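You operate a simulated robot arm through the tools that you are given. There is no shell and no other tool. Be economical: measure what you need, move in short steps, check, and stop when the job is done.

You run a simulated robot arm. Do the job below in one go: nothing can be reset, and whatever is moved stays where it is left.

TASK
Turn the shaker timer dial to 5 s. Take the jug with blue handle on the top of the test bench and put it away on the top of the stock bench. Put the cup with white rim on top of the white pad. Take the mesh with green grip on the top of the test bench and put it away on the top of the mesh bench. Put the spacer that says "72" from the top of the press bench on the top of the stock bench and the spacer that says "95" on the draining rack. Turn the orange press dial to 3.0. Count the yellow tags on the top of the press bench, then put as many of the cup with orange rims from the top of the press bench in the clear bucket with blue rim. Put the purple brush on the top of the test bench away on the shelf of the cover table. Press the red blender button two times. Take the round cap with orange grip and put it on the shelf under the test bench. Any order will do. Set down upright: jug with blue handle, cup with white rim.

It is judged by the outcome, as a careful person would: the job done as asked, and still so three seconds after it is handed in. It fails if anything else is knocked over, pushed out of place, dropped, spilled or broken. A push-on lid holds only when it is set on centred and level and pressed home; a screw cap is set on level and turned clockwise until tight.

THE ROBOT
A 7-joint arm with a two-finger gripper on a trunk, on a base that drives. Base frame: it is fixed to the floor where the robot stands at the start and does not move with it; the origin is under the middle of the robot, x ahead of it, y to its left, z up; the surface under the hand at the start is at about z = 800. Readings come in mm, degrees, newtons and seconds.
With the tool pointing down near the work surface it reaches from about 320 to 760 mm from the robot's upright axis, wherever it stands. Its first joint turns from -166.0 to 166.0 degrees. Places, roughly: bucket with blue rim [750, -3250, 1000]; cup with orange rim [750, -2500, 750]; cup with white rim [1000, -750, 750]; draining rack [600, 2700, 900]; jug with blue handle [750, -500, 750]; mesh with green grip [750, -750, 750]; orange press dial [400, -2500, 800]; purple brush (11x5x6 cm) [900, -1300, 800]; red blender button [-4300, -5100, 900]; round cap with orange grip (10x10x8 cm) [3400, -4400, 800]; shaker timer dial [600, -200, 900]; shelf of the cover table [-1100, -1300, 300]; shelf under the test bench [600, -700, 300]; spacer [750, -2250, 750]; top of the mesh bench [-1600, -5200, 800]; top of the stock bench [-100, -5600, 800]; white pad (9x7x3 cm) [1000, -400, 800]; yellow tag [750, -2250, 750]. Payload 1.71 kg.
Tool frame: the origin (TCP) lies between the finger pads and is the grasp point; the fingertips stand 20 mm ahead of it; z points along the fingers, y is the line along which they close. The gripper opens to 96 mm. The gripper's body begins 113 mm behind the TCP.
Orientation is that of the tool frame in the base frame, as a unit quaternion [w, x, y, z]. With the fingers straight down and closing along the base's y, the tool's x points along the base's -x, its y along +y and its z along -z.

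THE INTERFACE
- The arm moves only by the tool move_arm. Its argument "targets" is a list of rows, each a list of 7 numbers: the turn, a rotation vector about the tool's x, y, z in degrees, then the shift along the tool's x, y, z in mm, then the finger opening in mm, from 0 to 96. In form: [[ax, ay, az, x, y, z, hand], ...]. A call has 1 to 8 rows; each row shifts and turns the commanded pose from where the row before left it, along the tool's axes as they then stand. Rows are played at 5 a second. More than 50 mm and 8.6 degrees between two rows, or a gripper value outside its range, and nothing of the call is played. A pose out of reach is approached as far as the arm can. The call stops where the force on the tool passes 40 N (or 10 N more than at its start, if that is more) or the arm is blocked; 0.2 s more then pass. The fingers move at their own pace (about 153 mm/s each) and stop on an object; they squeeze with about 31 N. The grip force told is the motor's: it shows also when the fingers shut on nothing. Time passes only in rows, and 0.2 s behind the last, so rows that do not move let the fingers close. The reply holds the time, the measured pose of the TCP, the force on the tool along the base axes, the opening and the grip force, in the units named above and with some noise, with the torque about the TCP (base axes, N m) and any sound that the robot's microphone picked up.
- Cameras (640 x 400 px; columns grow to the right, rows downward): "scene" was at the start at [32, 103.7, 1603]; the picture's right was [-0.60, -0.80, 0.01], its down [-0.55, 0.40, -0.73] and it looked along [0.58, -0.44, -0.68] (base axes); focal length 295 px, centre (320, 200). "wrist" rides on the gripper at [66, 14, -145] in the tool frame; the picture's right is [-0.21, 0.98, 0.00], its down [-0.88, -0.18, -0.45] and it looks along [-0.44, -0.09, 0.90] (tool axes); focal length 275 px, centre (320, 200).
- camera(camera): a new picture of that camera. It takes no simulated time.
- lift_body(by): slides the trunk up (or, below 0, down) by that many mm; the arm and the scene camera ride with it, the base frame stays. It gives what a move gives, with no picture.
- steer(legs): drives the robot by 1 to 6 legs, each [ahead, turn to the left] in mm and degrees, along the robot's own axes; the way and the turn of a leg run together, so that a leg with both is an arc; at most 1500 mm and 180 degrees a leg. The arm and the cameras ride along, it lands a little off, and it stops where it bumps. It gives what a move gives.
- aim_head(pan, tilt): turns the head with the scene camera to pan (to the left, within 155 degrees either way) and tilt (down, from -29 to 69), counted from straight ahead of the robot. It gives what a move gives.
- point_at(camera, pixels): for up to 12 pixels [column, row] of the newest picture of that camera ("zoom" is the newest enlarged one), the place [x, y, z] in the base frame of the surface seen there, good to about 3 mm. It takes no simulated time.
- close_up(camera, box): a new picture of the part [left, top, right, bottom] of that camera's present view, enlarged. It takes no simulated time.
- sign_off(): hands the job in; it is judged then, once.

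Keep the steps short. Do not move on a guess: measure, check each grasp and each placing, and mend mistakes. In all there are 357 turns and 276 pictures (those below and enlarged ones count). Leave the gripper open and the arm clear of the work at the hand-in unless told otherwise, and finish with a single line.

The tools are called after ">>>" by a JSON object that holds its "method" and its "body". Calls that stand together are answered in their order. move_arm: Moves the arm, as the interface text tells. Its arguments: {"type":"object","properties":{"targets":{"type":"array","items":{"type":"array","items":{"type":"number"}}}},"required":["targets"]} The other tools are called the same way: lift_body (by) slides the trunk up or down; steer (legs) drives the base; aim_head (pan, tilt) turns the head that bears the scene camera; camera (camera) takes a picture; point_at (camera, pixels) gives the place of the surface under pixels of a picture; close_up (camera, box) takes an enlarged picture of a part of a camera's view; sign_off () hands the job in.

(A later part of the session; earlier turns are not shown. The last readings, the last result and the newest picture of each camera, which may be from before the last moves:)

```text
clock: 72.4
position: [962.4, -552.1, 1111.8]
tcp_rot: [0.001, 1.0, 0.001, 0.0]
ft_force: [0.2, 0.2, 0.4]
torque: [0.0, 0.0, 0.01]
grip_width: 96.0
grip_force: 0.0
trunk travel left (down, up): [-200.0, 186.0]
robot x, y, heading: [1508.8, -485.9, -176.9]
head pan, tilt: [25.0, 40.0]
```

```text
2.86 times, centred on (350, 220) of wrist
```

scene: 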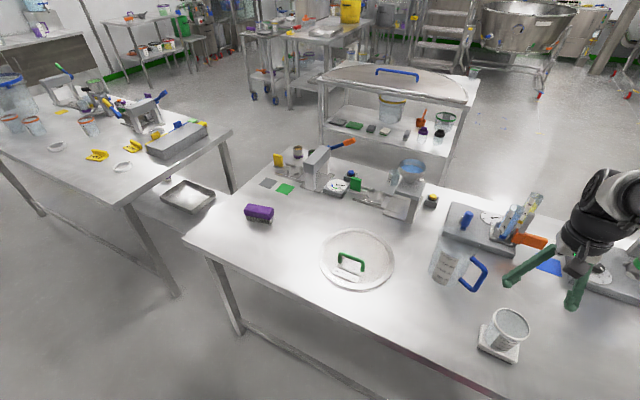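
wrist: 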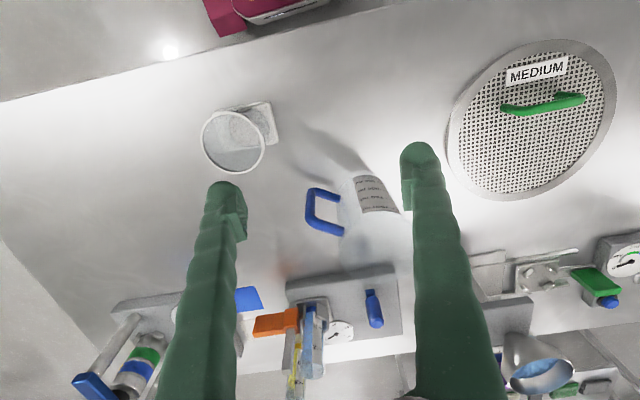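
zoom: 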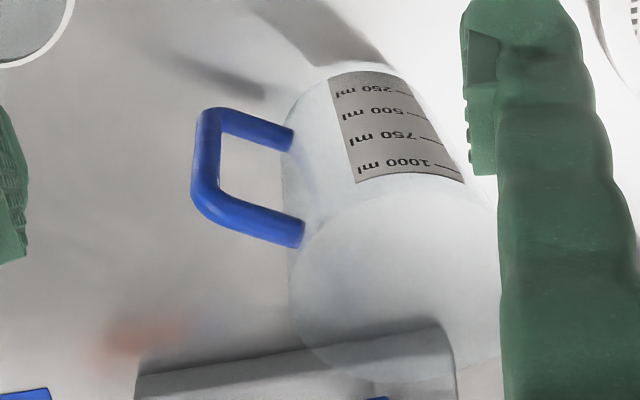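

Jug radius seems about 51 mm, centre near (796,-598), so the body is too wide; I will pinch the wall at the rim. I hover right above it to see the rim.

>>> {"method": "move_arm", "body": {"targets": [[0, 0, 0, 0, 0, -40, 96], [0, 0, 0, 0, 0, -40, 96], [0, 0, 0, -33, 9, -8, 96], [0, 0, 0, -33, 9, -8, 96], [0, 0, 0, -33, 9, -8, 96], [0, 0, 0, -33, 9, -8, 96], [0, 0, 0, -33, 9, -8, 96], [0, 0, 0, 0, 0, 0, 96]]}}

>>> {"method": "close_up", "body": {"camera": "wrist", "box": [220, 40, 420, 180]}}

```text
clock: 74.2
position: [830.0, -586.1, 1223.2]
tcp_rot: [0.0, 1.0, 0.0, 0.001]
ft_force: [-0.4, -0.1, 0.8]
torque: [-0.04, 0.02, -0.03]
grip_width: 95.8
grip_force: 0.1
out of reach, approached as far as the arm can: row 6, 7
trunk travel left (down, up): [-200.0, 186.0]
robot x, y, heading: [1508.4, -486.1, -177.2]
head pan, tilt: [25.0, 40.0]
```

```text
2.86 times, centred on (320, 110) of wrist
```

zoom: 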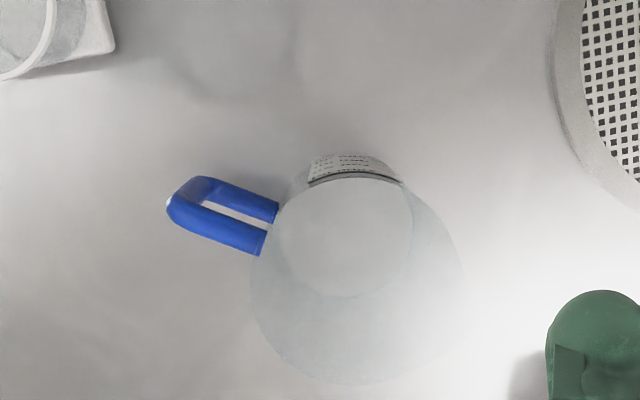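

>>> {"method": "point_at", "body": {"camera": "zoom", "pixels": [[357, 383], [251, 290], [463, 285], [410, 365], [300, 365], [440, 225], [400, 182], [270, 245], [355, 180], [345, 240], [300, 300], [420, 310]]}}

```text
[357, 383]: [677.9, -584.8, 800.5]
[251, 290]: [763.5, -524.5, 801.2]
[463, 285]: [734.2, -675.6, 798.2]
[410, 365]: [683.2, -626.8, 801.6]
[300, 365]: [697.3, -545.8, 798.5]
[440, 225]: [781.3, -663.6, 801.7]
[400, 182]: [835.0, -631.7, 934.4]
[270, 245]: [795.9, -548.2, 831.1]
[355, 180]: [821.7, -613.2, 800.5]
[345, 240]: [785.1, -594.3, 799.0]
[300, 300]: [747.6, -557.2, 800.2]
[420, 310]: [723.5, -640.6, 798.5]
```

>>> {"method": "close_up", "body": {"camera": "scene", "box": [420, 210, 500, 300]}}

```text
4.44 times, centred on (460, 255) of scene
```

zoom: 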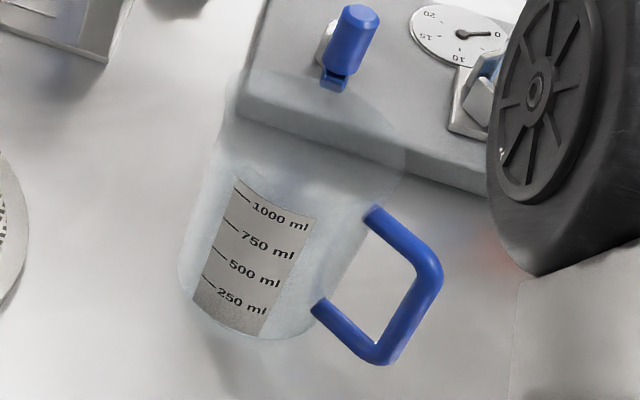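

The rim centre comes out near (795,-599), radius about 53, height about 975. I drive 100 mm closer for reach, then pinch the wall on its -y side at (795,-651).

>>> {"method": "steer", "body": {"legs": [[90, 0]]}}

```text
clock: 75.3
position: [737.5, -591.8, 1217.0]
tcp_rot: [0.0, 1.0, 0.001, 0.004]
ft_force: [0.0, 1.7, 0.8]
torque: [0.0, -0.06, -0.04]
grip_width: 96.0
grip_force: 0.1
trunk travel left (down, up): [-200.0, 186.0]
robot x, y, heading: [1421.3, -493.6, -177.0]
head pan, tilt: [25.0, 40.0]
```

>>> {"method": "move_arm", "body": {"targets": [[0, 0, 0, 29, 30, 0, 60], [0, 0, 0, 28.5, 29, 0, 60], [0, 0, 0, 0, 0, 45, 60], [0, 0, 0, 0, 0, 45, 60], [0, 0, 0, 0, 0, 45, 60], [0, 0, 0, 0, 0, 45, 60], [0, 0, 0, 0, 0, 0, 60]]}}

>>> {"method": "camera", "body": {"camera": "wrist"}}

```text
clock: 76.9
position: [810.9, -649.5, 1050.0]
tcp_rot: [0.0, 1.0, 0.001, -0.005]
ft_force: [0.7, -1.3, -0.2]
torque: [0.04, -0.02, 0.02]
grip_width: 60.3
grip_force: 0.0
trunk travel left (down, up): [-200.0, 186.0]
robot x, y, heading: [1422.2, -490.8, -176.7]
head pan, tilt: [25.0, 40.0]
```

```text
235 pictures are left
```

wrist: 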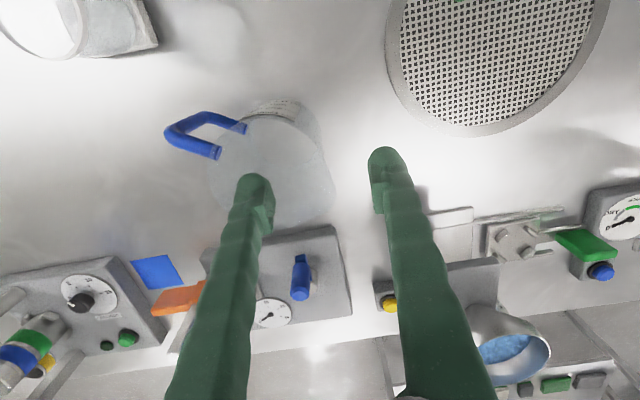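

>>> {"method": "move_arm", "body": {"targets": [[0, 0, 0, -16, 6, 0, 60], [0, 0, 0, 0, 0, 45, 60], [0, 0, 0, 0, 0, 0, 60]]}}

>>> {"method": "camera", "body": {"camera": "wrist"}}

```text
clock: 77.7
position: [796.7, -655.3, 1002.3]
tcp_rot: [0.002, 1.0, 0.001, -0.004]
ft_force: [-0.7, 0.3, -0.1]
torque: [-0.03, 0.04, 0.01]
grip_width: 59.9
grip_force: 0.1
trunk travel left (down, up): [-200.0, 186.0]
robot x, y, heading: [1420.1, -493.4, -176.9]
head pan, tilt: [25.0, 40.0]
```

```text
234 pictures are left
```

wrist: 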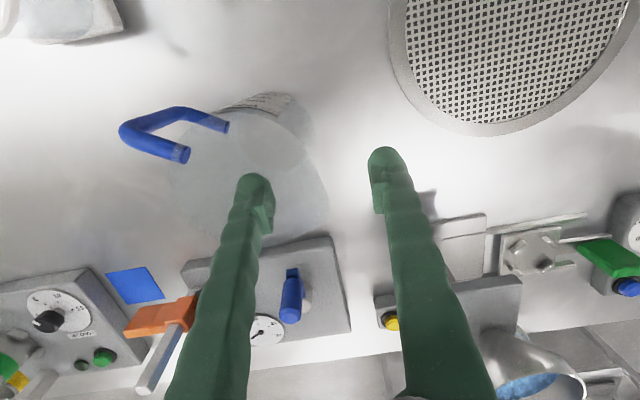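

The wall's edge (col ~325) lies between the fingers. I descend 50 mm and close.

>>> {"method": "move_arm", "body": {"targets": [[0, 0, 0, 0, 2, 25, 60], [0, 0, 0, 0, 0, 25, 60], [0, 0, 0, 0, 0, 0, 30], [0, 0, 0, 0, 0, 0, 10], [0, 0, 0, 0, 0, 0, 0], [0, 0, 0, 0, 0, 0, 0]]}}

>>> {"method": "camera", "body": {"camera": "wrist"}}

```text
clock: 79.1
position: [794.9, -658.2, 951.9]
tcp_rot: [0.002, 1.0, 0.001, -0.005]
ft_force: [-0.4, 0.4, -0.1]
torque: [-0.03, -0.02, 0.03]
grip_width: 6.2
grip_force: 31.3
trunk travel left (down, up): [-200.0, 186.0]
robot x, y, heading: [1419.0, -490.1, -176.9]
head pan, tilt: [25.0, 40.0]
```

```text
233 pictures are left
```

wrist: 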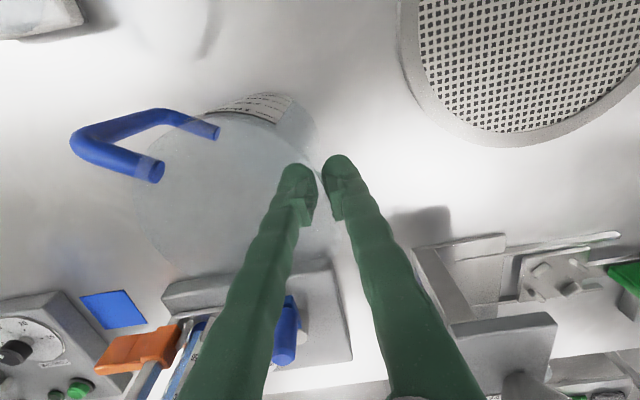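

The wall is pinched (6 mm, 31 N). I lift a little and check the hold.

>>> {"method": "move_arm", "body": {"targets": [[0, 0, 0, 0, 0, -15, 0], [0, 0, 0, 0, 0, -25, 0], [0, 0, 0, 0, 0, -20, 0], [0, 0, 0, 0, 0, 0, 0]]}}

>>> {"method": "close_up", "body": {"camera": "scene", "box": [360, 200, 600, 360]}}

>>> {"method": "camera", "body": {"camera": "wrist"}}

```text
clock: 80.1
position: [793.9, -659.0, 1012.2]
tcp_rot: [0.001, 1.0, 0.002, -0.005]
ft_force: [-0.2, -0.2, -0.1]
torque: [-0.07, 0.04, -0.02]
grip_width: 5.9
grip_force: 30.6
trunk travel left (down, up): [-200.0, 186.0]
robot x, y, heading: [1418.5, -494.8, -177.0]
head pan, tilt: [25.0, 40.0]
```

```text
2.50 times, centred on (480, 280) of scene
```

zoom: 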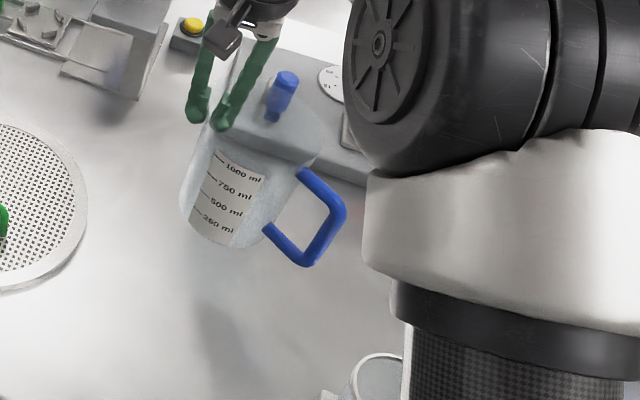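

```text
231 pictures are left
```

wrist: 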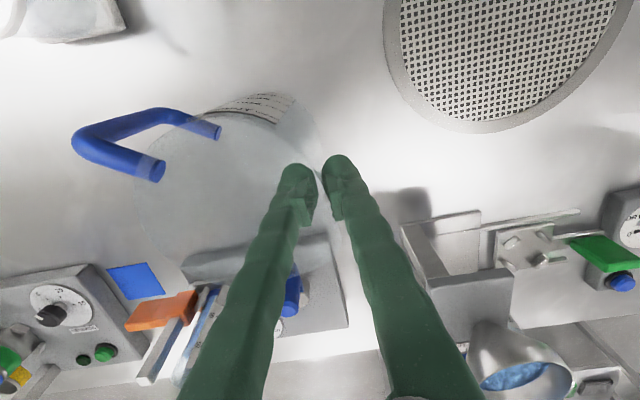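

The jug hangs upright. I raise it, draw it in toward the robot, and look toward the way to the stock bench.

>>> {"method": "move_arm", "body": {"targets": [[0, 0, 0, 0, 0, -45, 0], [0, 0, 0, 0, 0, -45, 0], [0, 0, 0, 30, 0, -35, 0], [0, 0, 0, 40, 0, 0, 0], [0, 0, 0, 40, 0, 0, 0], [0, 0, 0, 40, 0, 0, 0], [0, 0, 0, 0, 0, 0, 0]]}}

>>> {"method": "aim_head", "body": {"pan": 80, "tilt": 15}}

>>> {"method": "camera", "body": {"camera": "scene"}}

```text
clock: 81.7
position: [945.6, -657.1, 1136.5]
tcp_rot: [0.001, 1.0, 0.001, -0.005]
ft_force: [-0.1, 0.1, -0.7]
torque: [-0.09, 0.0, 0.03]
grip_width: 6.3
grip_force: 30.7
trunk travel left (down, up): [-200.0, 186.0]
robot x, y, heading: [1419.8, -494.7, -176.8]
head pan, tilt: [25.0, 40.0]
```

```text
clock: 82.9
position: [945.6, -657.3, 1136.3]
tcp_rot: [0.001, 1.0, 0.002, -0.004]
ft_force: [-0.1, 0.4, -0.8]
torque: [-0.06, -0.02, 0.02]
grip_width: 6.0
grip_force: 30.7
trunk travel left (down, up): [-200.0, 186.0]
robot x, y, heading: [1423.6, -492.9, -176.8]
head pan, tilt: [80.0, 15.0]
```

```text
230 pictures are left
```

scene: 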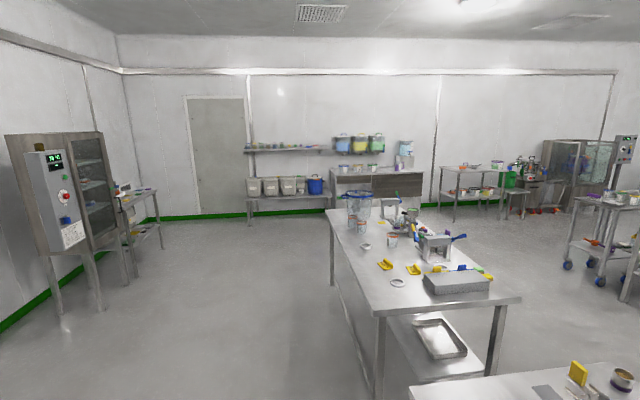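

>>> {"method": "point_at", "body": {"camera": "scene", "pixels": [[378, 318], [328, 213], [520, 298], [332, 290], [412, 392], [250, 220], [335, 175], [425, 205], [455, 220], [505, 215], [100, 310], [375, 398]]}}

>>> {"method": "close_up", "body": {"camera": "scene", "box": [240, 120, 440, 240]}}

```text
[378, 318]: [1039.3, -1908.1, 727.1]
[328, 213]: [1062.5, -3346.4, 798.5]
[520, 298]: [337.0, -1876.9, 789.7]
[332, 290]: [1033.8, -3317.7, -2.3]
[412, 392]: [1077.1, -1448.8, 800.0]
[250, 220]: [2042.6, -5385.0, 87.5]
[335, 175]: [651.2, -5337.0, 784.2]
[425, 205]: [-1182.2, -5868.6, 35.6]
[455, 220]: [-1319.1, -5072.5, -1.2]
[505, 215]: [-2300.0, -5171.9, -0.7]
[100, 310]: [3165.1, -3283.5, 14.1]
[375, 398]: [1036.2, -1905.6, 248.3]
```

```text
3.20 times, centred on (340, 180) of scene
```

zoom: 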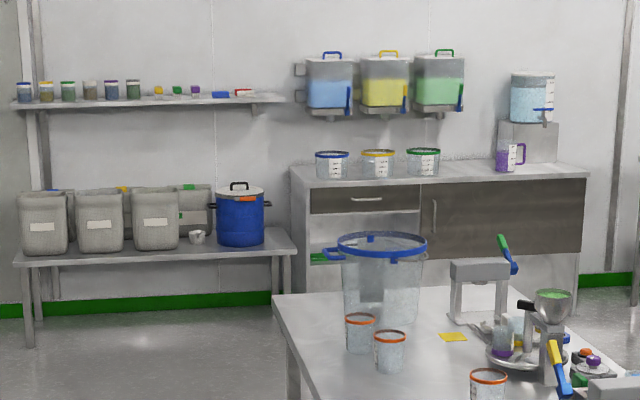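

Stock bench front edge is at y≈-5337, x from about 650 to -600. I drive there along x≈1520, with the jug held in front.

>>> {"method": "steer", "body": {"legs": [[-150, 0], [0, 87], [1400, 0], [1400, 0], [900, 0]]}}

```text
clock: 107.7
position: [1719.5, -4684.7, 1135.7]
tcp_rot: [0.004, 0.725, 0.688, -0.003]
ft_force: [0.4, 0.2, -1.4]
torque: [-0.01, -0.03, -0.01]
grip_width: 5.9
grip_force: 30.8
trunk travel left (down, up): [-200.0, 186.0]
robot x, y, heading: [1581.1, -4195.5, -90.2]
head pan, tilt: [80.0, 15.0]
```

>>> {"method": "steer", "body": {"legs": [[0, -90], [1500, 0], [150, 0], [0, 90], [450, 0]]}}

>>> {"method": "aim_head", "body": {"pan": 0, "tilt": 30}}

>>> {"method": "camera", "body": {"camera": "scene"}}

```text
clock: 128.2
position: [74.7, -5111.0, 1144.7]
tcp_rot: [0.009, 0.728, 0.686, -0.008]
ft_force: [-0.1, 0.7, -2.2]
torque: [0.01, -0.1, -0.03]
grip_width: 5.8
grip_force: 31.4
trunk travel left (down, up): [-200.0, 186.0]
robot x, y, heading: [-58.6, -4638.1, -90.6]
head pan, tilt: [80.0, 15.0]
```

```text
clock: 129.7
position: [74.3, -5092.3, 1151.2]
tcp_rot: [0.015, 0.728, 0.686, -0.013]
ft_force: [-0.6, -0.3, -1.3]
torque: [0.0, -0.07, -0.04]
grip_width: 5.7
grip_force: 31.1
trunk travel left (down, up): [-200.0, 186.0]
robot x, y, heading: [-56.4, -4648.2, -90.3]
head pan, tilt: [0.0, 30.0]
```

```text
228 pictures are left
```

scene: 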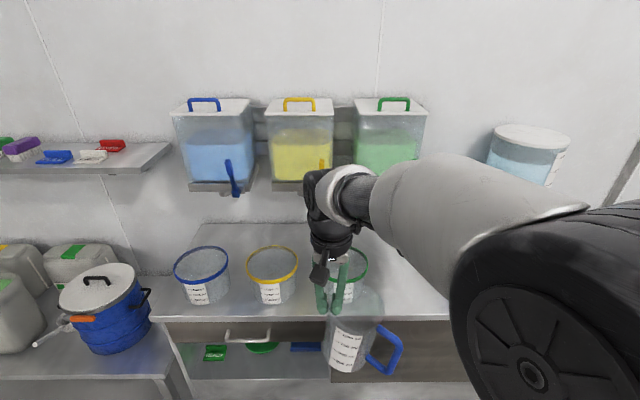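

>>> {"method": "camera", "body": {"camera": "wrist"}}

>>> {"method": "point_at", "body": {"camera": "scene", "pixels": [[160, 318], [270, 250], [345, 250], [295, 310], [440, 317], [205, 225], [200, 185], [390, 280], [385, 175], [530, 130], [350, 365], [275, 300]]}}

```text
227 pictures are left
```

wrist: 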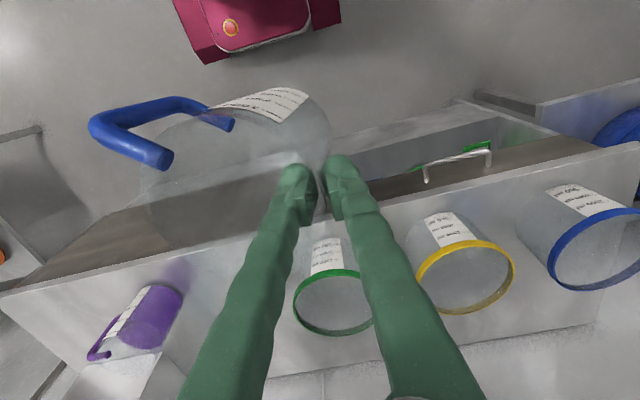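

```text
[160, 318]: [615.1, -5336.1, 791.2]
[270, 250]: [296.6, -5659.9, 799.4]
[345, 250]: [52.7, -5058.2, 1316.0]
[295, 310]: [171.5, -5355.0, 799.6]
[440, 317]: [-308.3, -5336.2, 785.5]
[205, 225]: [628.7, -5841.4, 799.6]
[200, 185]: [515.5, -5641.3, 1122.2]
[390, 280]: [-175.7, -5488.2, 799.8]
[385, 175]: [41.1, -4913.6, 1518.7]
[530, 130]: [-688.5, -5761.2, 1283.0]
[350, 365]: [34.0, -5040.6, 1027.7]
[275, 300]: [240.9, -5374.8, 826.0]
```

>>> {"method": "point_at", "body": {"camera": "wrist", "pixels": [[165, 300], [110, 340], [130, 330], [332, 335], [295, 305], [335, 272], [200, 300], [240, 260], [150, 265]]}}

>>> {"method": "steer", "body": {"legs": [[290, 0]]}}

```text
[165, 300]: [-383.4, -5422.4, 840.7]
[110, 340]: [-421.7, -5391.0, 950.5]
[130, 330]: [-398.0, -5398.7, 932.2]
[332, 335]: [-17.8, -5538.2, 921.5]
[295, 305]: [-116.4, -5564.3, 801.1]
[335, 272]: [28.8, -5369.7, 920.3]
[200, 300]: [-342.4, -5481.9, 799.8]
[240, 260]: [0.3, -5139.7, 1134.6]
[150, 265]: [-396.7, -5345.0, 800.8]
```

```text
clock: 131.8
position: [72.2, -5375.8, 1152.2]
tcp_rot: [0.016, 0.728, 0.685, -0.014]
ft_force: [0.6, 0.5, -2.1]
torque: [-0.03, -0.07, -0.02]
grip_width: 6.1
grip_force: 31.0
trunk travel left (down, up): [-200.0, 186.0]
robot x, y, heading: [-62.9, -4930.2, -90.3]
head pan, tilt: [0.0, 30.0]
```

The gap between the green-rimmed beaker (edge x≈-75) and the purple jug (edge x≈-345) is free. I level the tool and move the jug over centre (-190,-5450).

>>> {"method": "move_arm", "body": {"targets": [[0, 1.8, 0, 0, 0, 0, 0], [0, 0, 0, -18, -40, 0, 0], [0, 0, 0, -18, -40, 0, 0], [0, 0, 0, -18, -40, 0, 0], [0, 0, 0, -18, -40, 0, 0], [0, 0, 0, -17, -40, 0, 0], [0, 0, 0, 0, 0, 0, 0]]}}

>>> {"method": "camera", "body": {"camera": "wrist"}}

>>> {"method": "camera", "body": {"camera": "scene"}}

```text
clock: 133.4
position: [-131.0, -5444.9, 1158.0]
tcp_rot: [0.007, 0.728, 0.686, -0.005]
ft_force: [0.9, -1.0, -1.1]
torque: [-0.06, -0.06, -0.02]
grip_width: 6.0
grip_force: 30.6
trunk travel left (down, up): [-200.0, 186.0]
robot x, y, heading: [-61.2, -4926.6, -90.5]
head pan, tilt: [0.0, 30.0]
```

```text
226 pictures are left
```

wrist: 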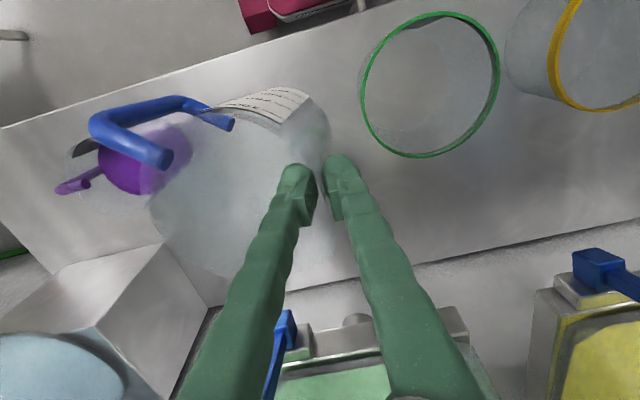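

```text
225 pictures are left
```

scene: 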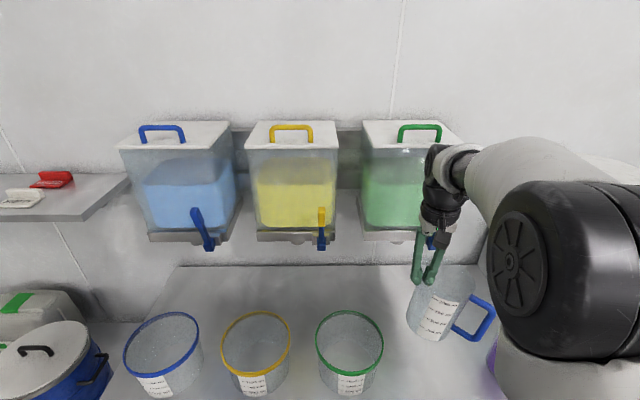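

>>> {"method": "point_at", "body": {"camera": "wrist", "pixels": [[135, 165], [105, 165], [130, 150], [185, 145], [75, 185], [80, 148], [450, 85], [365, 90], [285, 330], [195, 190], [100, 130]]}}

>>> {"method": "close_up", "body": {"camera": "wrist", "box": [30, 60, 350, 260]}}

```text
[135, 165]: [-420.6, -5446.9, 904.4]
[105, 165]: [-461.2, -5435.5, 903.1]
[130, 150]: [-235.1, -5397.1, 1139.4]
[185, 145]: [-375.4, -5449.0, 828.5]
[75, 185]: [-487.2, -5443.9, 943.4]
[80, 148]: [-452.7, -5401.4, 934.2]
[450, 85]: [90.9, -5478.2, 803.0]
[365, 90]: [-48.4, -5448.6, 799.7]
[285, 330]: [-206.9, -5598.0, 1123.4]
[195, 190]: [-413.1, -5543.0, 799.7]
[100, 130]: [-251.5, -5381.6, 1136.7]
```

```text
2.00 times, centred on (190, 160) of wrist
```

zoom: 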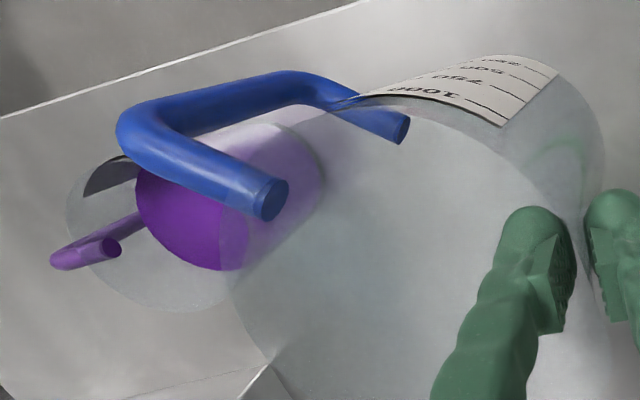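

Clear on both sides. I lower 190 mm, then gently to contact (expected at TCP z≈952).

>>> {"method": "move_arm", "body": {"targets": [[0, 0, 0, 0, 0, 40, 0], [0, 0, 0, 0, 0, 40, 0], [0, 0, 0, 0, 0, 40, 0], [0, 0, 0, 0, 0, 40, 0], [0, 0, 0, 0, 0, 30, 0], [0, 0, 0, 0, 0, 5, 0], [0, 0, 0, 0, 0, 0, 0]]}}

>>> {"method": "camera", "body": {"camera": "scene"}}

```text
clock: 135.0
position: [-131.4, -5447.3, 963.0]
tcp_rot: [0.008, 0.727, 0.686, -0.005]
ft_force: [1.4, -0.5, 2.8]
torque: [0.0, -0.02, 0.01]
grip_width: 6.3
grip_force: 31.1
trunk travel left (down, up): [-200.0, 186.0]
robot x, y, heading: [-58.2, -4931.0, -90.7]
head pan, tilt: [0.0, 30.0]
```

```text
223 pictures are left
```

scene: 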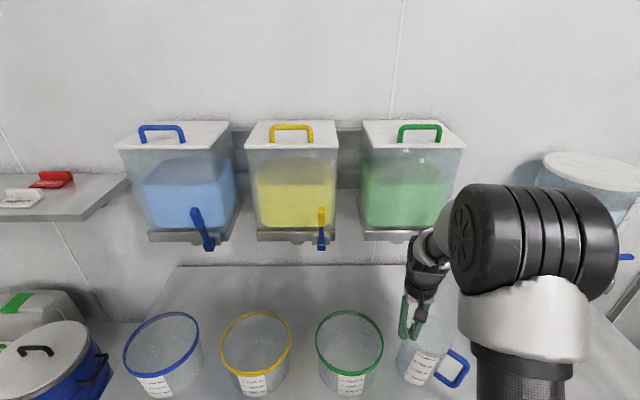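

>>> {"method": "move_arm", "body": {"targets": [[0, 0, 0, 0, 0, 3, 0], [0, 0, 0, 0, 0, 3, 0], [0, 0, 0, 0, 0, 2, 0], [0, 0, 0, 0, 0, 0, 0]]}}

```text
clock: 136.0
position: [-131.6, -5448.2, 954.0]
tcp_rot: [0.007, 0.728, 0.686, -0.005]
ft_force: [1.6, 0.2, 1.7]
torque: [0.11, 0.0, -0.04]
grip_width: 6.0
grip_force: 30.9
trunk travel left (down, up): [-200.0, 186.0]
robot x, y, heading: [-60.7, -4928.6, -90.3]
head pan, tilt: [0.0, 30.0]
```

>>> {"method": "move_arm", "body": {"targets": [[0, 0, 0, 0, 0, 2, 0], [0, 0, 0, 0, 0, 1, 0], [0, 0, 0, 0, 0, 0, 0]]}}

>>> {"method": "close_up", "body": {"camera": "scene", "box": [340, 260, 520, 400]}}

```text
clock: 136.8
position: [-131.5, -5450.5, 952.0]
tcp_rot: [0.009, 0.728, 0.686, -0.007]
ft_force: [5.2, -6.3, 25.1]
torque: [0.19, -0.08, -0.14]
grip_width: 5.8
grip_force: 31.3
trunk travel left (down, up): [-200.0, 186.0]
robot x, y, heading: [-61.7, -4928.9, -90.5]
head pan, tilt: [0.0, 30.0]
```

```text
2.86 times, centred on (430, 330) of scene
```

zoom: 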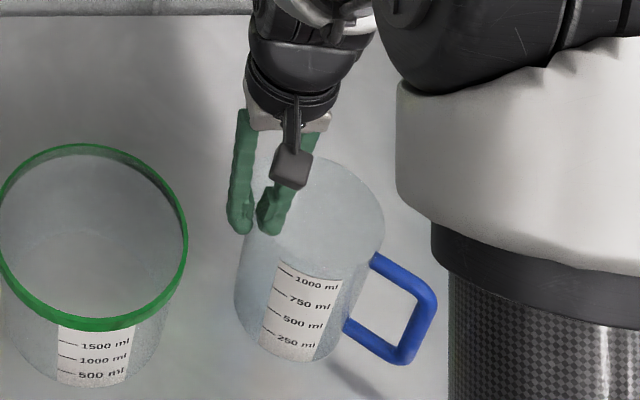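

Firm contact (25 N). I back up 1.5 mm, open to 40 and lift straight out.

>>> {"method": "move_arm", "body": {"targets": [[0, 0, 0, 0, 0, -1.5, 0], [0, 0, 0, 0, 0, 0, 20], [0, 0, 0, 0, 0, 0, 36], [0, 0, 0, 0, 0, 0, 36], [0, 0, 0, 0, 0, -40, 36], [0, 0, 0, 0, 0, -45, 36], [0, 0, 0, 0, 0, -45, 36], [0, 0, 0, 0, 0, -45, 36]]}}

>>> {"method": "close_up", "body": {"camera": "scene", "box": [300, 220, 560, 400]}}

```text
clock: 138.6
position: [-131.6, -5446.5, 1126.7]
tcp_rot: [0.008, 0.728, 0.685, -0.005]
ft_force: [-0.2, 0.2, -0.2]
torque: [-0.05, 0.03, 0.01]
grip_width: 36.1
grip_force: 0.1
trunk travel left (down, up): [-200.0, 186.0]
robot x, y, heading: [-58.0, -4926.6, -90.6]
head pan, tilt: [0.0, 30.0]
```

```text
2.22 times, centred on (430, 310) of scene
```

zoom: 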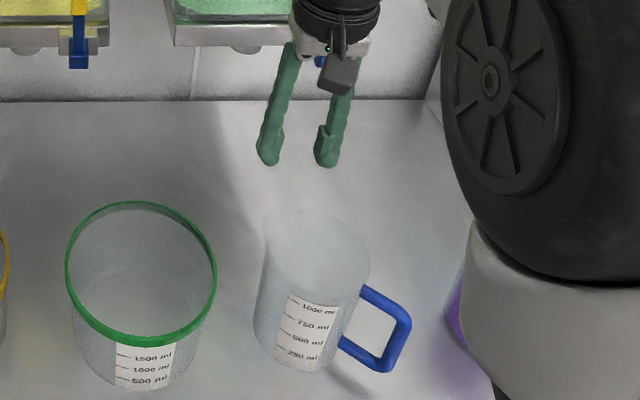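

The jug stands upright. Next, since it is nearest, the blender button. I back away and look toward -x.

>>> {"method": "steer", "body": {"legs": [[-400, 0], [0, -90]]}}

>>> {"method": "aim_head", "body": {"pan": 15, "tilt": 15}}

>>> {"method": "camera", "body": {"camera": "scene"}}

```text
clock: 145.8
position: [-572.4, -4446.6, 1126.7]
tcp_rot: [0.002, 0.999, -0.04, -0.009]
ft_force: [-0.8, -0.4, 0.3]
torque: [0.0, 0.0, -0.02]
grip_width: 35.9
grip_force: 0.1
trunk travel left (down, up): [-200.0, 186.0]
robot x, y, heading: [-56.6, -4532.6, 178.1]
head pan, tilt: [0.0, 30.0]
```

```text
clock: 146.6
position: [-557.6, -4447.9, 1133.3]
tcp_rot: [0.002, 0.999, -0.041, -0.016]
ft_force: [0.6, 1.0, -0.4]
torque: [-0.01, 0.0, 0.01]
grip_width: 36.0
grip_force: 0.1
trunk travel left (down, up): [-200.0, 186.0]
robot x, y, heading: [-55.5, -4532.1, 178.2]
head pan, tilt: [15.0, 15.0]
```

```text
220 pictures are left
```

scene: 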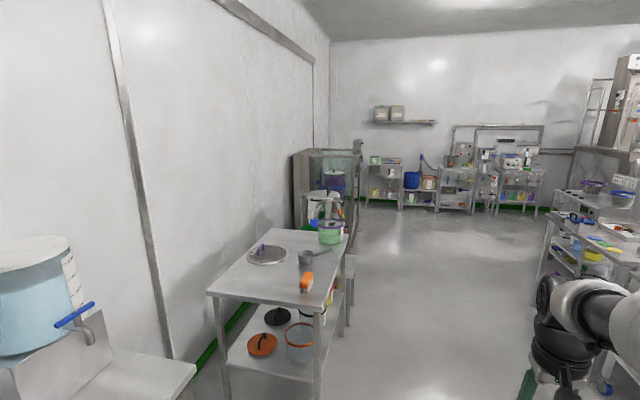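

>>> {"method": "point_at", "body": {"camera": "scene", "pixels": [[267, 254], [210, 292], [318, 303], [345, 240], [270, 230], [306, 280], [330, 230], [345, 200], [355, 260], [440, 205], [545, 250], [400, 250]]}}

>>> {"method": "close_up", "body": {"camera": "scene", "box": [280, 120, 560, 280]}}

```text
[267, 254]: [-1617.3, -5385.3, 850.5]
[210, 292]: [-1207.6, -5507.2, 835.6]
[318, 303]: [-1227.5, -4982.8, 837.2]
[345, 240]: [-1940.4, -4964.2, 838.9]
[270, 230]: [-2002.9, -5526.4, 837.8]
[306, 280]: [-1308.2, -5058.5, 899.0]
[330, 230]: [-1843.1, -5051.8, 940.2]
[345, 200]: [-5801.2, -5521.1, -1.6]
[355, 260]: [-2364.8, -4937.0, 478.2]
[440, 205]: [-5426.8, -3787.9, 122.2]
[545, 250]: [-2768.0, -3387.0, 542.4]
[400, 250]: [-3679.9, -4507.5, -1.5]
```

```text
2.29 times, centred on (420, 200) of scene
```

zoom: 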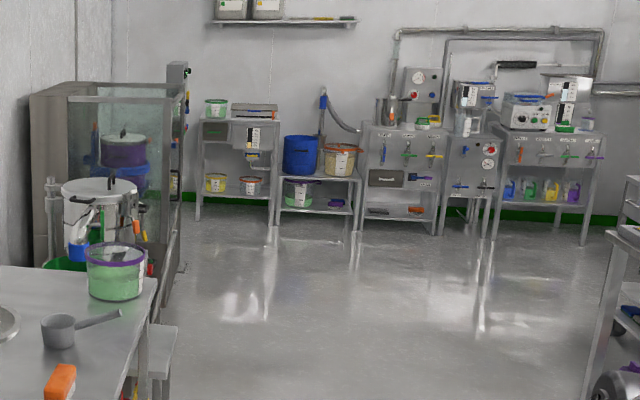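

Corridor at y≈-4500 is free. I drive 3 m on toward the blender and look.

>>> {"method": "steer", "body": {"legs": [[1500, 0], [1500, 0]]}}

>>> {"method": "aim_head", "body": {"pan": 30, "tilt": 15}}

>>> {"method": "camera", "body": {"camera": "scene"}}

```text
clock: 162.1
position: [-3562.3, -4370.0, 1133.1]
tcp_rot: [0.002, 0.999, -0.039, -0.017]
ft_force: [-0.2, 0.2, 0.3]
torque: [-0.03, -0.03, 0.01]
grip_width: 35.9
grip_force: 0.1
trunk travel left (down, up): [-200.0, 186.0]
robot x, y, heading: [-3060.8, -4454.1, 178.5]
head pan, tilt: [15.0, 15.0]
```

```text
clock: 162.9
position: [-3544.8, -4372.0, 1141.7]
tcp_rot: [0.001, 0.999, -0.039, -0.024]
ft_force: [0.4, 0.5, -0.5]
torque: [-0.04, 0.02, 0.04]
grip_width: 35.9
grip_force: 0.1
trunk travel left (down, up): [-200.0, 186.0]
robot x, y, heading: [-3062.2, -4457.2, 178.3]
head pan, tilt: [30.0, 15.0]
```

```text
218 pictures are left
```

scene: 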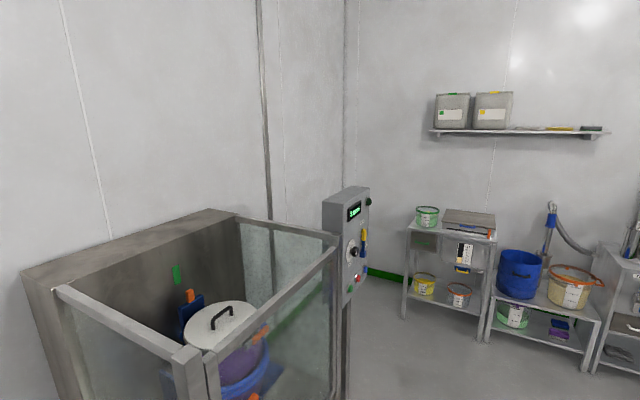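

>>> {"method": "close_up", "body": {"camera": "scene", "box": [300, 170, 400, 320]}}

>>> {"method": "point_at", "body": {"camera": "scene", "pixels": [[350, 290], [355, 210], [350, 250], [345, 380], [338, 210], [205, 370], [370, 200], [334, 245]]}}

```text
2.67 times, centred on (350, 245) of scene
```

zoom: 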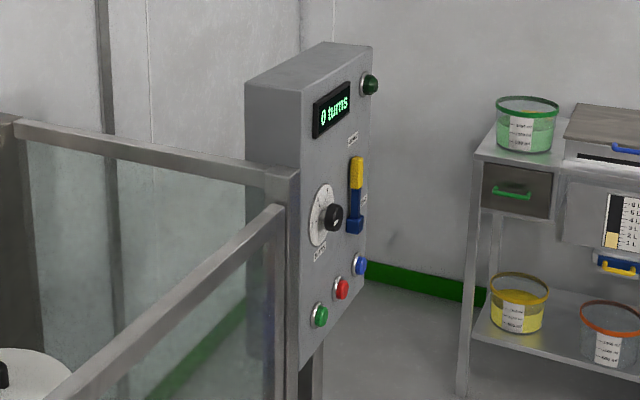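

```text
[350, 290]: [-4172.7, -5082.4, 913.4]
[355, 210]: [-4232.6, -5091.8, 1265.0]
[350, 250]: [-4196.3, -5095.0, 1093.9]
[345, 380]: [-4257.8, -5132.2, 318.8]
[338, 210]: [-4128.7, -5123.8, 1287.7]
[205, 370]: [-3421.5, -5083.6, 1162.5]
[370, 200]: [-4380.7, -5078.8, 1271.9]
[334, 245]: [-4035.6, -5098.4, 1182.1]
```

>>> {"method": "point_at", "body": {"camera": "zoom", "pixels": [[341, 288], [320, 316], [361, 264], [335, 218], [330, 340], [312, 240]]}}

>>> {"method": "steer", "body": {"legs": [[1150, 0], [0, 91.5]]}}

>>> {"method": "aim_head", "body": {"pan": 10, "tilt": 35}}

>>> {"method": "camera", "body": {"camera": "scene"}}

```text
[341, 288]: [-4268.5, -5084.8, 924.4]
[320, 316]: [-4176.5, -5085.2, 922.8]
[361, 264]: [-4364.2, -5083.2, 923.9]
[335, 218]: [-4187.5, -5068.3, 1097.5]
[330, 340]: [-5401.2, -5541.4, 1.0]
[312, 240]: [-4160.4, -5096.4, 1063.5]
```

```text
clock: 173.7
position: [-4309.5, -4895.1, 1141.1]
tcp_rot: [0.018, 0.74, 0.672, -0.016]
ft_force: [0.4, 0.6, 0.1]
torque: [0.01, 0.0, -0.02]
grip_width: 36.4
grip_force: 0.1
trunk travel left (down, up): [-200.0, 186.0]
robot x, y, heading: [-4223.7, -4412.2, -92.5]
head pan, tilt: [30.0, 15.0]
```

```text
clock: 174.6
position: [-4309.5, -4877.5, 1147.7]
tcp_rot: [0.023, 0.739, 0.673, -0.022]
ft_force: [-0.1, -0.1, -0.4]
torque: [0.01, -0.02, -0.05]
grip_width: 36.0
grip_force: 0.2
trunk travel left (down, up): [-200.0, 186.0]
robot x, y, heading: [-4222.3, -4410.3, -92.4]
head pan, tilt: [10.0, 35.0]
```

```text
216 pictures are left
```

scene: 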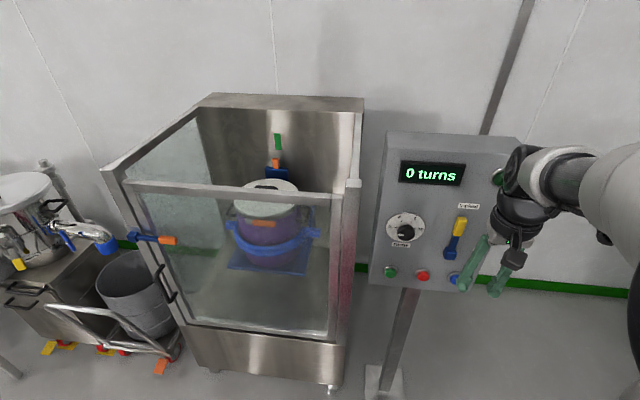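

Red button at (-4268,-5085,924) on a panel facing +y. I back up a little, then turn the closed gripper horizontal, well in front of the panel.

>>> {"method": "steer", "body": {"legs": [[-130, 0]]}}

>>> {"method": "move_arm", "body": {"targets": [[0, 0, 0, -40, 0, 0, 0], [0, 0, 0, -40, 0, 0, 0], [0, 0, 0, -40, 0, 20, 0], [0, -8.5, 0, 0, 0, 0, 0], [0, -8.5, 0, 0, 0, 0, 0], [0, -8.5, 0, 0, 0, 0, 0], [0, -8.5, 0, 0, 0, 0, 0], [0, -8.5, 0, 0, 0, 0, 0]]}}

>>> {"method": "move_arm", "body": {"targets": [[0, -8.5, 0, 0, 0, 0, 0], [0, -8.5, 0, 0, 0, 0, 0], [0, -8.5, 0, 0, 0, 0, 0], [0, -8.5, 0, 0, 0, 0, 0], [0, -8.5, 0, 0, 0, 0, 0], [0, -2, 0, 0, 0, 0, 0], [0, 0, 0, 0, 0, 0, 0]]}}

```text
clock: 175.9
position: [-4302.9, -4746.4, 1148.2]
tcp_rot: [0.023, 0.738, 0.674, -0.023]
ft_force: [-0.1, -0.9, 0.0]
torque: [0.02, 0.01, 0.02]
grip_width: 35.9
grip_force: 0.0
trunk travel left (down, up): [-200.0, 186.0]
robot x, y, heading: [-4217.8, -4288.0, -92.5]
head pan, tilt: [10.0, 35.0]
```

```text
clock: 177.7
position: [-4314.7, -4885.1, 1126.4]
tcp_rot: [0.26, 0.683, 0.62, -0.285]
ft_force: [-0.1, -0.7, -0.2]
torque: [0.02, -0.01, 0.0]
grip_width: 0.0
grip_force: 29.6
trunk travel left (down, up): [-200.0, 186.0]
robot x, y, heading: [-4217.4, -4287.1, -92.3]
head pan, tilt: [10.0, 35.0]
```

```text
clock: 179.3
position: [-4315.1, -4884.6, 1127.8]
tcp_rot: [0.477, 0.525, 0.474, -0.522]
ft_force: [0.0, 0.7, -0.1]
torque: [0.0, 0.03, -0.01]
grip_width: 0.2
grip_force: 29.7
trunk travel left (down, up): [-200.0, 186.0]
robot x, y, heading: [-4215.6, -4284.6, -92.4]
head pan, tilt: [10.0, 35.0]
```

The tool is horizontal. I straighten the yaw, then go down to the button's height and in line with it.

>>> {"method": "move_arm", "body": {"targets": [[-5.5, 0, 0, 0, 0, 0, 0], [0, 0, 0, 41, 9.3, 0, 0], [0, 0, 0, 41, 9.3, 0, 0], [0, 0, 0, 41, 9.3, 0, 0], [0, 0, 0, 41, 9.3, 0, 0], [0, 0, 0, 39, 9.3, 0, 0], [0, 0, 0, 0, 0, 45, 0], [0, 0, 0, 0, 0, 45, 0]]}}

>>> {"method": "camera", "body": {"camera": "scene"}}

>>> {"method": "camera", "body": {"camera": "wrist"}}

```text
clock: 181.1
position: [-4269.9, -4975.8, 924.6]
tcp_rot: [0.501, 0.502, 0.499, -0.498]
ft_force: [0.0, -0.7, -0.6]
torque: [0.0, -0.02, -0.01]
grip_width: 0.0
grip_force: 29.7
trunk travel left (down, up): [-200.0, 186.0]
robot x, y, heading: [-4218.4, -4281.7, -92.8]
head pan, tilt: [10.0, 35.0]
```

```text
215 pictures are left
```

scene: 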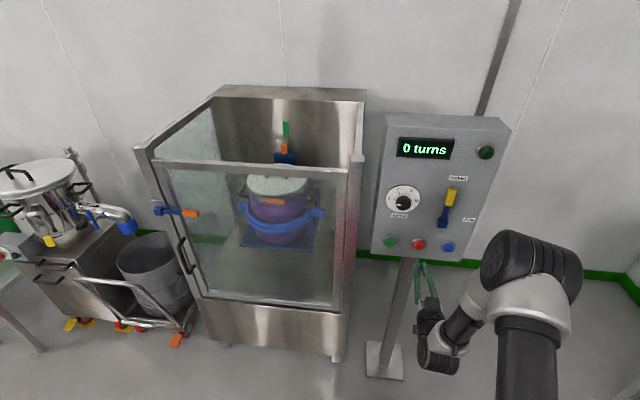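

```text
214 pictures are left
```

wrist: 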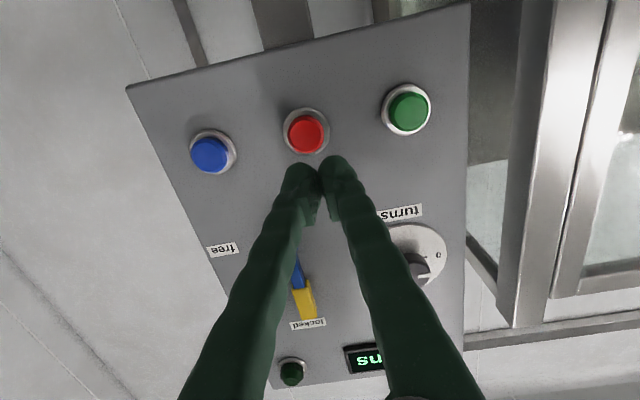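

>>> {"method": "point_at", "body": {"camera": "wrist", "pixels": [[306, 133], [306, 118], [292, 145], [322, 133], [260, 180]]}}

```text
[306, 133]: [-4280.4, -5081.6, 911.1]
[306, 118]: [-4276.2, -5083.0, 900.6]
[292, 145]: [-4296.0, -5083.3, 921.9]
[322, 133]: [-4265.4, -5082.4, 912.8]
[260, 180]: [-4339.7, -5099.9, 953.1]
```

The button centre is at (-4280,-5082,912). I adjust and advance to just in front.

>>> {"method": "move_arm", "body": {"targets": [[0, 0, 0, 13, -10.5, 0, 0], [0, 0, 0, 0, 0, 40, 0], [0, 0, 0, 0, 0, 36, 0], [0, 0, 0, 0, 0, 0, 0]]}}

>>> {"method": "move_arm", "body": {"targets": [[0, 0, 0, 0, 0, 6, 0], [0, 0, 0, 0, 0, 3, 0], [0, 0, 0, 0, 0, 3, 0], [0, 0, 0, 0, 0, 0, 0]]}}

```text
clock: 182.1
position: [-4277.9, -5050.3, 911.9]
tcp_rot: [0.502, 0.501, 0.5, -0.497]
ft_force: [0.3, 0.2, -0.8]
torque: [-0.01, 0.0, -0.03]
grip_width: 0.0
grip_force: 28.9
trunk travel left (down, up): [-200.0, 186.0]
robot x, y, heading: [-4217.4, -4283.2, -92.6]
head pan, tilt: [10.0, 35.0]
```

```text
clock: 183.1
position: [-4279.7, -5062.1, 913.2]
tcp_rot: [0.502, 0.501, 0.499, -0.498]
ft_force: [0.7, 0.9, 0.0]
torque: [-0.03, -0.01, 0.03]
grip_width: 0.0
grip_force: 29.1
trunk travel left (down, up): [-200.0, 186.0]
robot x, y, heading: [-4216.1, -4287.2, -92.6]
head pan, tilt: [10.0, 35.0]
```

No force yet; on in 2 mm steps.

>>> {"method": "move_arm", "body": {"targets": [[0, 0, 0, 0, 0, 2, 0], [0, 0, 0, 0, 0, 2, 0], [0, 0, 0, 0, 0, 2, 0]]}}

```text
clock: 183.9
position: [-4277.8, -5066.2, 912.8]
tcp_rot: [0.502, 0.501, 0.499, -0.498]
ft_force: [-1.5, 3.4, -0.2]
torque: [-0.01, 0.01, -0.08]
grip_width: 6.3
grip_force: 29.3
trunk travel left (down, up): [-200.0, 186.0]
robot x, y, heading: [-4215.7, -4281.4, -92.4]
head pan, tilt: [10.0, 35.0]
heard: click
```

One click heard. I draw back 12 mm for the release, then check.

>>> {"method": "move_arm", "body": {"targets": [[0, 0, 0, 0, 0, -6, 0], [0, 0, 0, 0, 0, -6, 0], [0, 0, 0, 0, 0, 0, 0], [0, 0, 0, 0, 0, 0, 0]]}}

>>> {"method": "close_up", "body": {"camera": "scene", "box": [360, 100, 520, 280]}}

```text
clock: 184.9
position: [-4278.4, -5054.9, 911.5]
tcp_rot: [0.502, 0.501, 0.499, -0.498]
ft_force: [1.3, 0.0, -0.8]
torque: [0.02, 0.0, -0.01]
grip_width: 0.0
grip_force: 29.9
trunk travel left (down, up): [-200.0, 186.0]
robot x, y, heading: [-4214.6, -4282.1, -92.5]
head pan, tilt: [10.0, 35.0]
```

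```text
2.22 times, centred on (440, 190) of scene
```

zoom: 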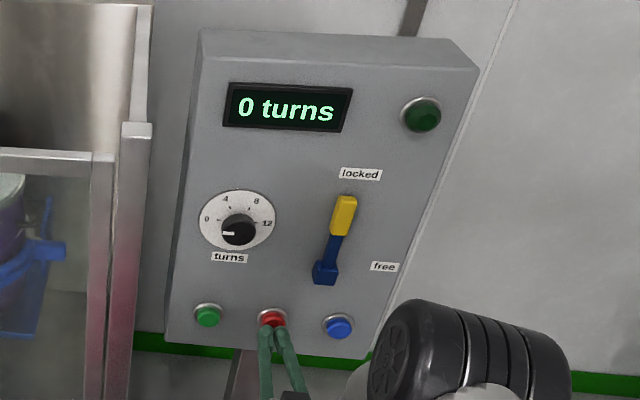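

Released. Second press, the same way.

>>> {"method": "move_arm", "body": {"targets": [[0, 0, 0, 0, 0, 6, 0], [0, 0, 0, 0, 0, 3, 0], [0, 0, 0, 0, 0, 3, 0], [0, 0, 0, 0, 0, 0, 0]]}}

```text
clock: 185.9
position: [-4277.4, -5066.3, 912.7]
tcp_rot: [0.501, 0.501, 0.499, -0.499]
ft_force: [-0.3, 4.0, -1.6]
torque: [0.01, -0.03, 0.01]
grip_width: 6.1
grip_force: 29.2
trunk travel left (down, up): [-200.0, 186.0]
robot x, y, heading: [-4222.6, -4282.7, -92.5]
head pan, tilt: [10.0, 35.0]
heard: click
```

Two clicks. I retract, raise and turn the tool back down.

>>> {"method": "move_arm", "body": {"targets": [[0, 0, 0, 0, 0, -30, 0], [0, 0, 0, 0, 0, -48, 0], [0, 0, 0, 0, 0, -48, 0], [0, 0, 0, -48, 0, 0, 60], [0, 0, 0, -48, 0, 0, 60], [0, 0, 0, -48, 0, 0, 60], [0, 0, 0, -48, 0, 0, 60], [0, 0, 0, -20, 0, 0, 60]]}}

>>> {"method": "move_arm", "body": {"targets": [[0, 8.5, 0, 0, 0, 0, 60], [0, 8.5, 0, 0, 0, 0, 60], [0, 8.5, 0, 0, 0, 0, 60], [0, 8.5, 0, 0, 0, 0, 60], [0, 8.5, 0, 0, 0, 0, 60], [0, 8.5, 0, 0, 0, 0, 60], [0, 8.5, 0, 0, 0, 0, 60], [0, 8.5, 0, 0, 0, 0, 60]]}}

>>> {"method": "move_arm", "body": {"targets": [[0, 8.5, 0, 0, 0, 0, 60], [0, 8.5, 0, 0, 0, 0, 60], [0, 5, 0, 0, 0, 0, 60], [0, 0, 0, 40, 0, 0, 60], [0, 0, 0, 40, 0, 0, 60], [0, 0, 0, 0, 0, 0, 60]]}}

```text
clock: 187.7
position: [-4278.1, -4940.6, 1124.3]
tcp_rot: [0.502, 0.502, 0.499, -0.497]
ft_force: [-0.3, -0.3, 0.6]
torque: [-0.02, -0.03, -0.03]
grip_width: 60.3
grip_force: 0.0
trunk travel left (down, up): [-200.0, 186.0]
robot x, y, heading: [-4220.6, -4285.6, -92.2]
head pan, tilt: [10.0, 35.0]
```

```text
clock: 189.5
position: [-4279.5, -4941.8, 1123.6]
tcp_rot: [0.136, 0.694, 0.695, -0.132]
ft_force: [-0.4, -0.2, 0.0]
torque: [-0.01, -0.01, 0.02]
grip_width: 59.9
grip_force: 0.0
trunk travel left (down, up): [-200.0, 186.0]
robot x, y, heading: [-4214.7, -4282.5, -92.7]
head pan, tilt: [10.0, 35.0]
```

```text
clock: 190.9
position: [-4278.0, -4861.2, 1125.1]
tcp_rot: [0.001, 0.707, 0.708, 0.002]
ft_force: [0.4, -0.8, -0.8]
torque: [0.0, 0.02, -0.01]
grip_width: 60.1
grip_force: 0.0
trunk travel left (down, up): [-200.0, 186.0]
robot x, y, heading: [-4214.4, -4282.4, -92.5]
head pan, tilt: [10.0, 35.0]
```

Now to the press bench, standing on its -x side. I turn and drive back along the corridor.

>>> {"method": "steer", "body": {"legs": [[0, 89], [1400, 0], [1400, 0], [1350, 0], [0, 94], [1700, 0]]}}

>>> {"method": "aim_head", "body": {"pan": -60, "tilt": 35}}

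>>> {"method": "camera", "body": {"camera": "scene"}}

```text
refused: 1700 is not a number from -1500 to 1500
```

```text
clock: 192.3
position: [-4278.3, -4861.0, 1126.4]
tcp_rot: [0.002, 0.707, 0.708, 0.002]
ft_force: [0.0, 0.3, -0.5]
torque: [-0.01, 0.01, -0.02]
grip_width: 59.9
grip_force: 0.1
trunk travel left (down, up): [-200.0, 186.0]
robot x, y, heading: [-4220.2, -4285.9, -92.4]
head pan, tilt: [-60.0, 35.0]
```

```text
212 pictures are left
```

scene: 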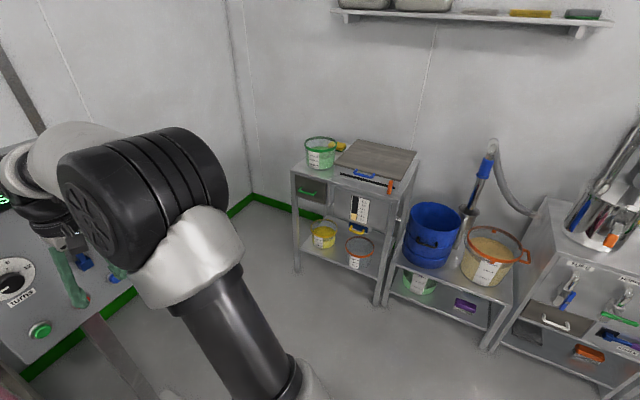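

A leg was too long; I repeat with shorter legs, looking before turning up.

>>> {"method": "steer", "body": {"legs": [[0, 89], [1400, 0], [1400, 0], [1350, 0], [0, 94]]}}

>>> {"method": "aim_head", "body": {"pan": -20, "tilt": 30}}

>>> {"method": "camera", "body": {"camera": "scene"}}

```text
clock: 223.2
position: [23.6, -3882.2, 1126.0]
tcp_rot: [0.002, 0.724, -0.69, -0.001]
ft_force: [0.1, -0.6, -0.1]
torque: [0.01, 0.0, -0.04]
grip_width: 60.1
grip_force: 0.0
trunk travel left (down, up): [-200.0, 186.0]
robot x, y, heading: [-5.7, -4461.7, 90.2]
head pan, tilt: [-60.0, 35.0]
```

```text
clock: 224.2
position: [23.3, -3900.4, 1135.4]
tcp_rot: [-0.005, 0.723, -0.691, -0.008]
ft_force: [-0.6, 0.0, -1.1]
torque: [0.04, 0.0, -0.01]
grip_width: 59.9
grip_force: 0.1
trunk travel left (down, up): [-200.0, 186.0]
robot x, y, heading: [-0.2, -4464.8, 90.1]
head pan, tilt: [-20.0, 30.0]
```

```text
211 pictures are left
```

scene: 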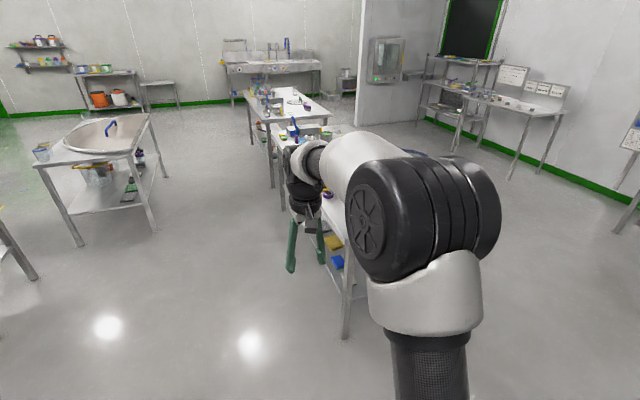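

>>> {"method": "steer", "body": {"legs": [[0, 4], [1400, 0], [600, 0], [0, -94]]}}

>>> {"method": "aim_head", "body": {"pan": 20, "tilt": 40}}

>>> {"method": "camera", "body": {"camera": "scene"}}

>>> {"method": "camera", "body": {"camera": "wrist"}}

```text
clock: 240.1
position: [400.8, -2481.4, 1135.0]
tcp_rot: [0.006, -0.042, 0.999, 0.002]
ft_force: [0.5, 0.6, 0.8]
torque: [-0.02, 0.0, 0.02]
grip_width: 60.0
grip_force: 0.0
trunk travel left (down, up): [-200.0, 186.0]
robot x, y, heading: [-157.8, -2467.8, 2.5]
head pan, tilt: [-20.0, 30.0]
```

```text
clock: 241.1
position: [383.5, -2482.7, 1142.9]
tcp_rot: [0.015, -0.042, 0.999, 0.002]
ft_force: [0.5, 0.8, 0.4]
torque: [-0.01, -0.02, 0.0]
grip_width: 59.9
grip_force: 0.0
trunk travel left (down, up): [-200.0, 186.0]
robot x, y, heading: [-158.6, -2464.2, 2.2]
head pan, tilt: [20.0, 40.0]
```

```text
210 pictures are left
```

scene: 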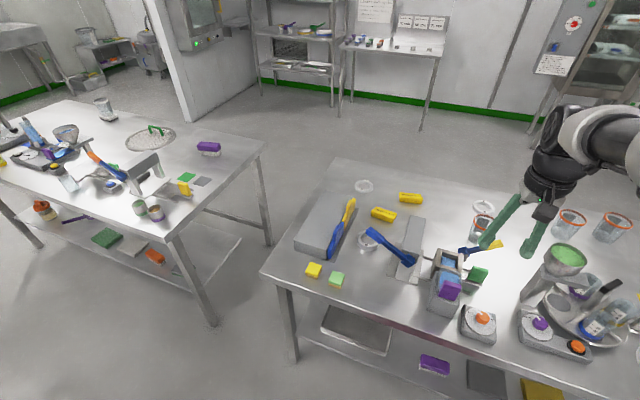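

```text
209 pictures are left
```

wrist: 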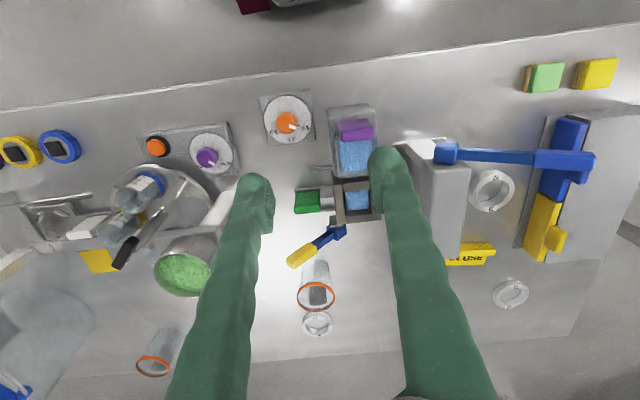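

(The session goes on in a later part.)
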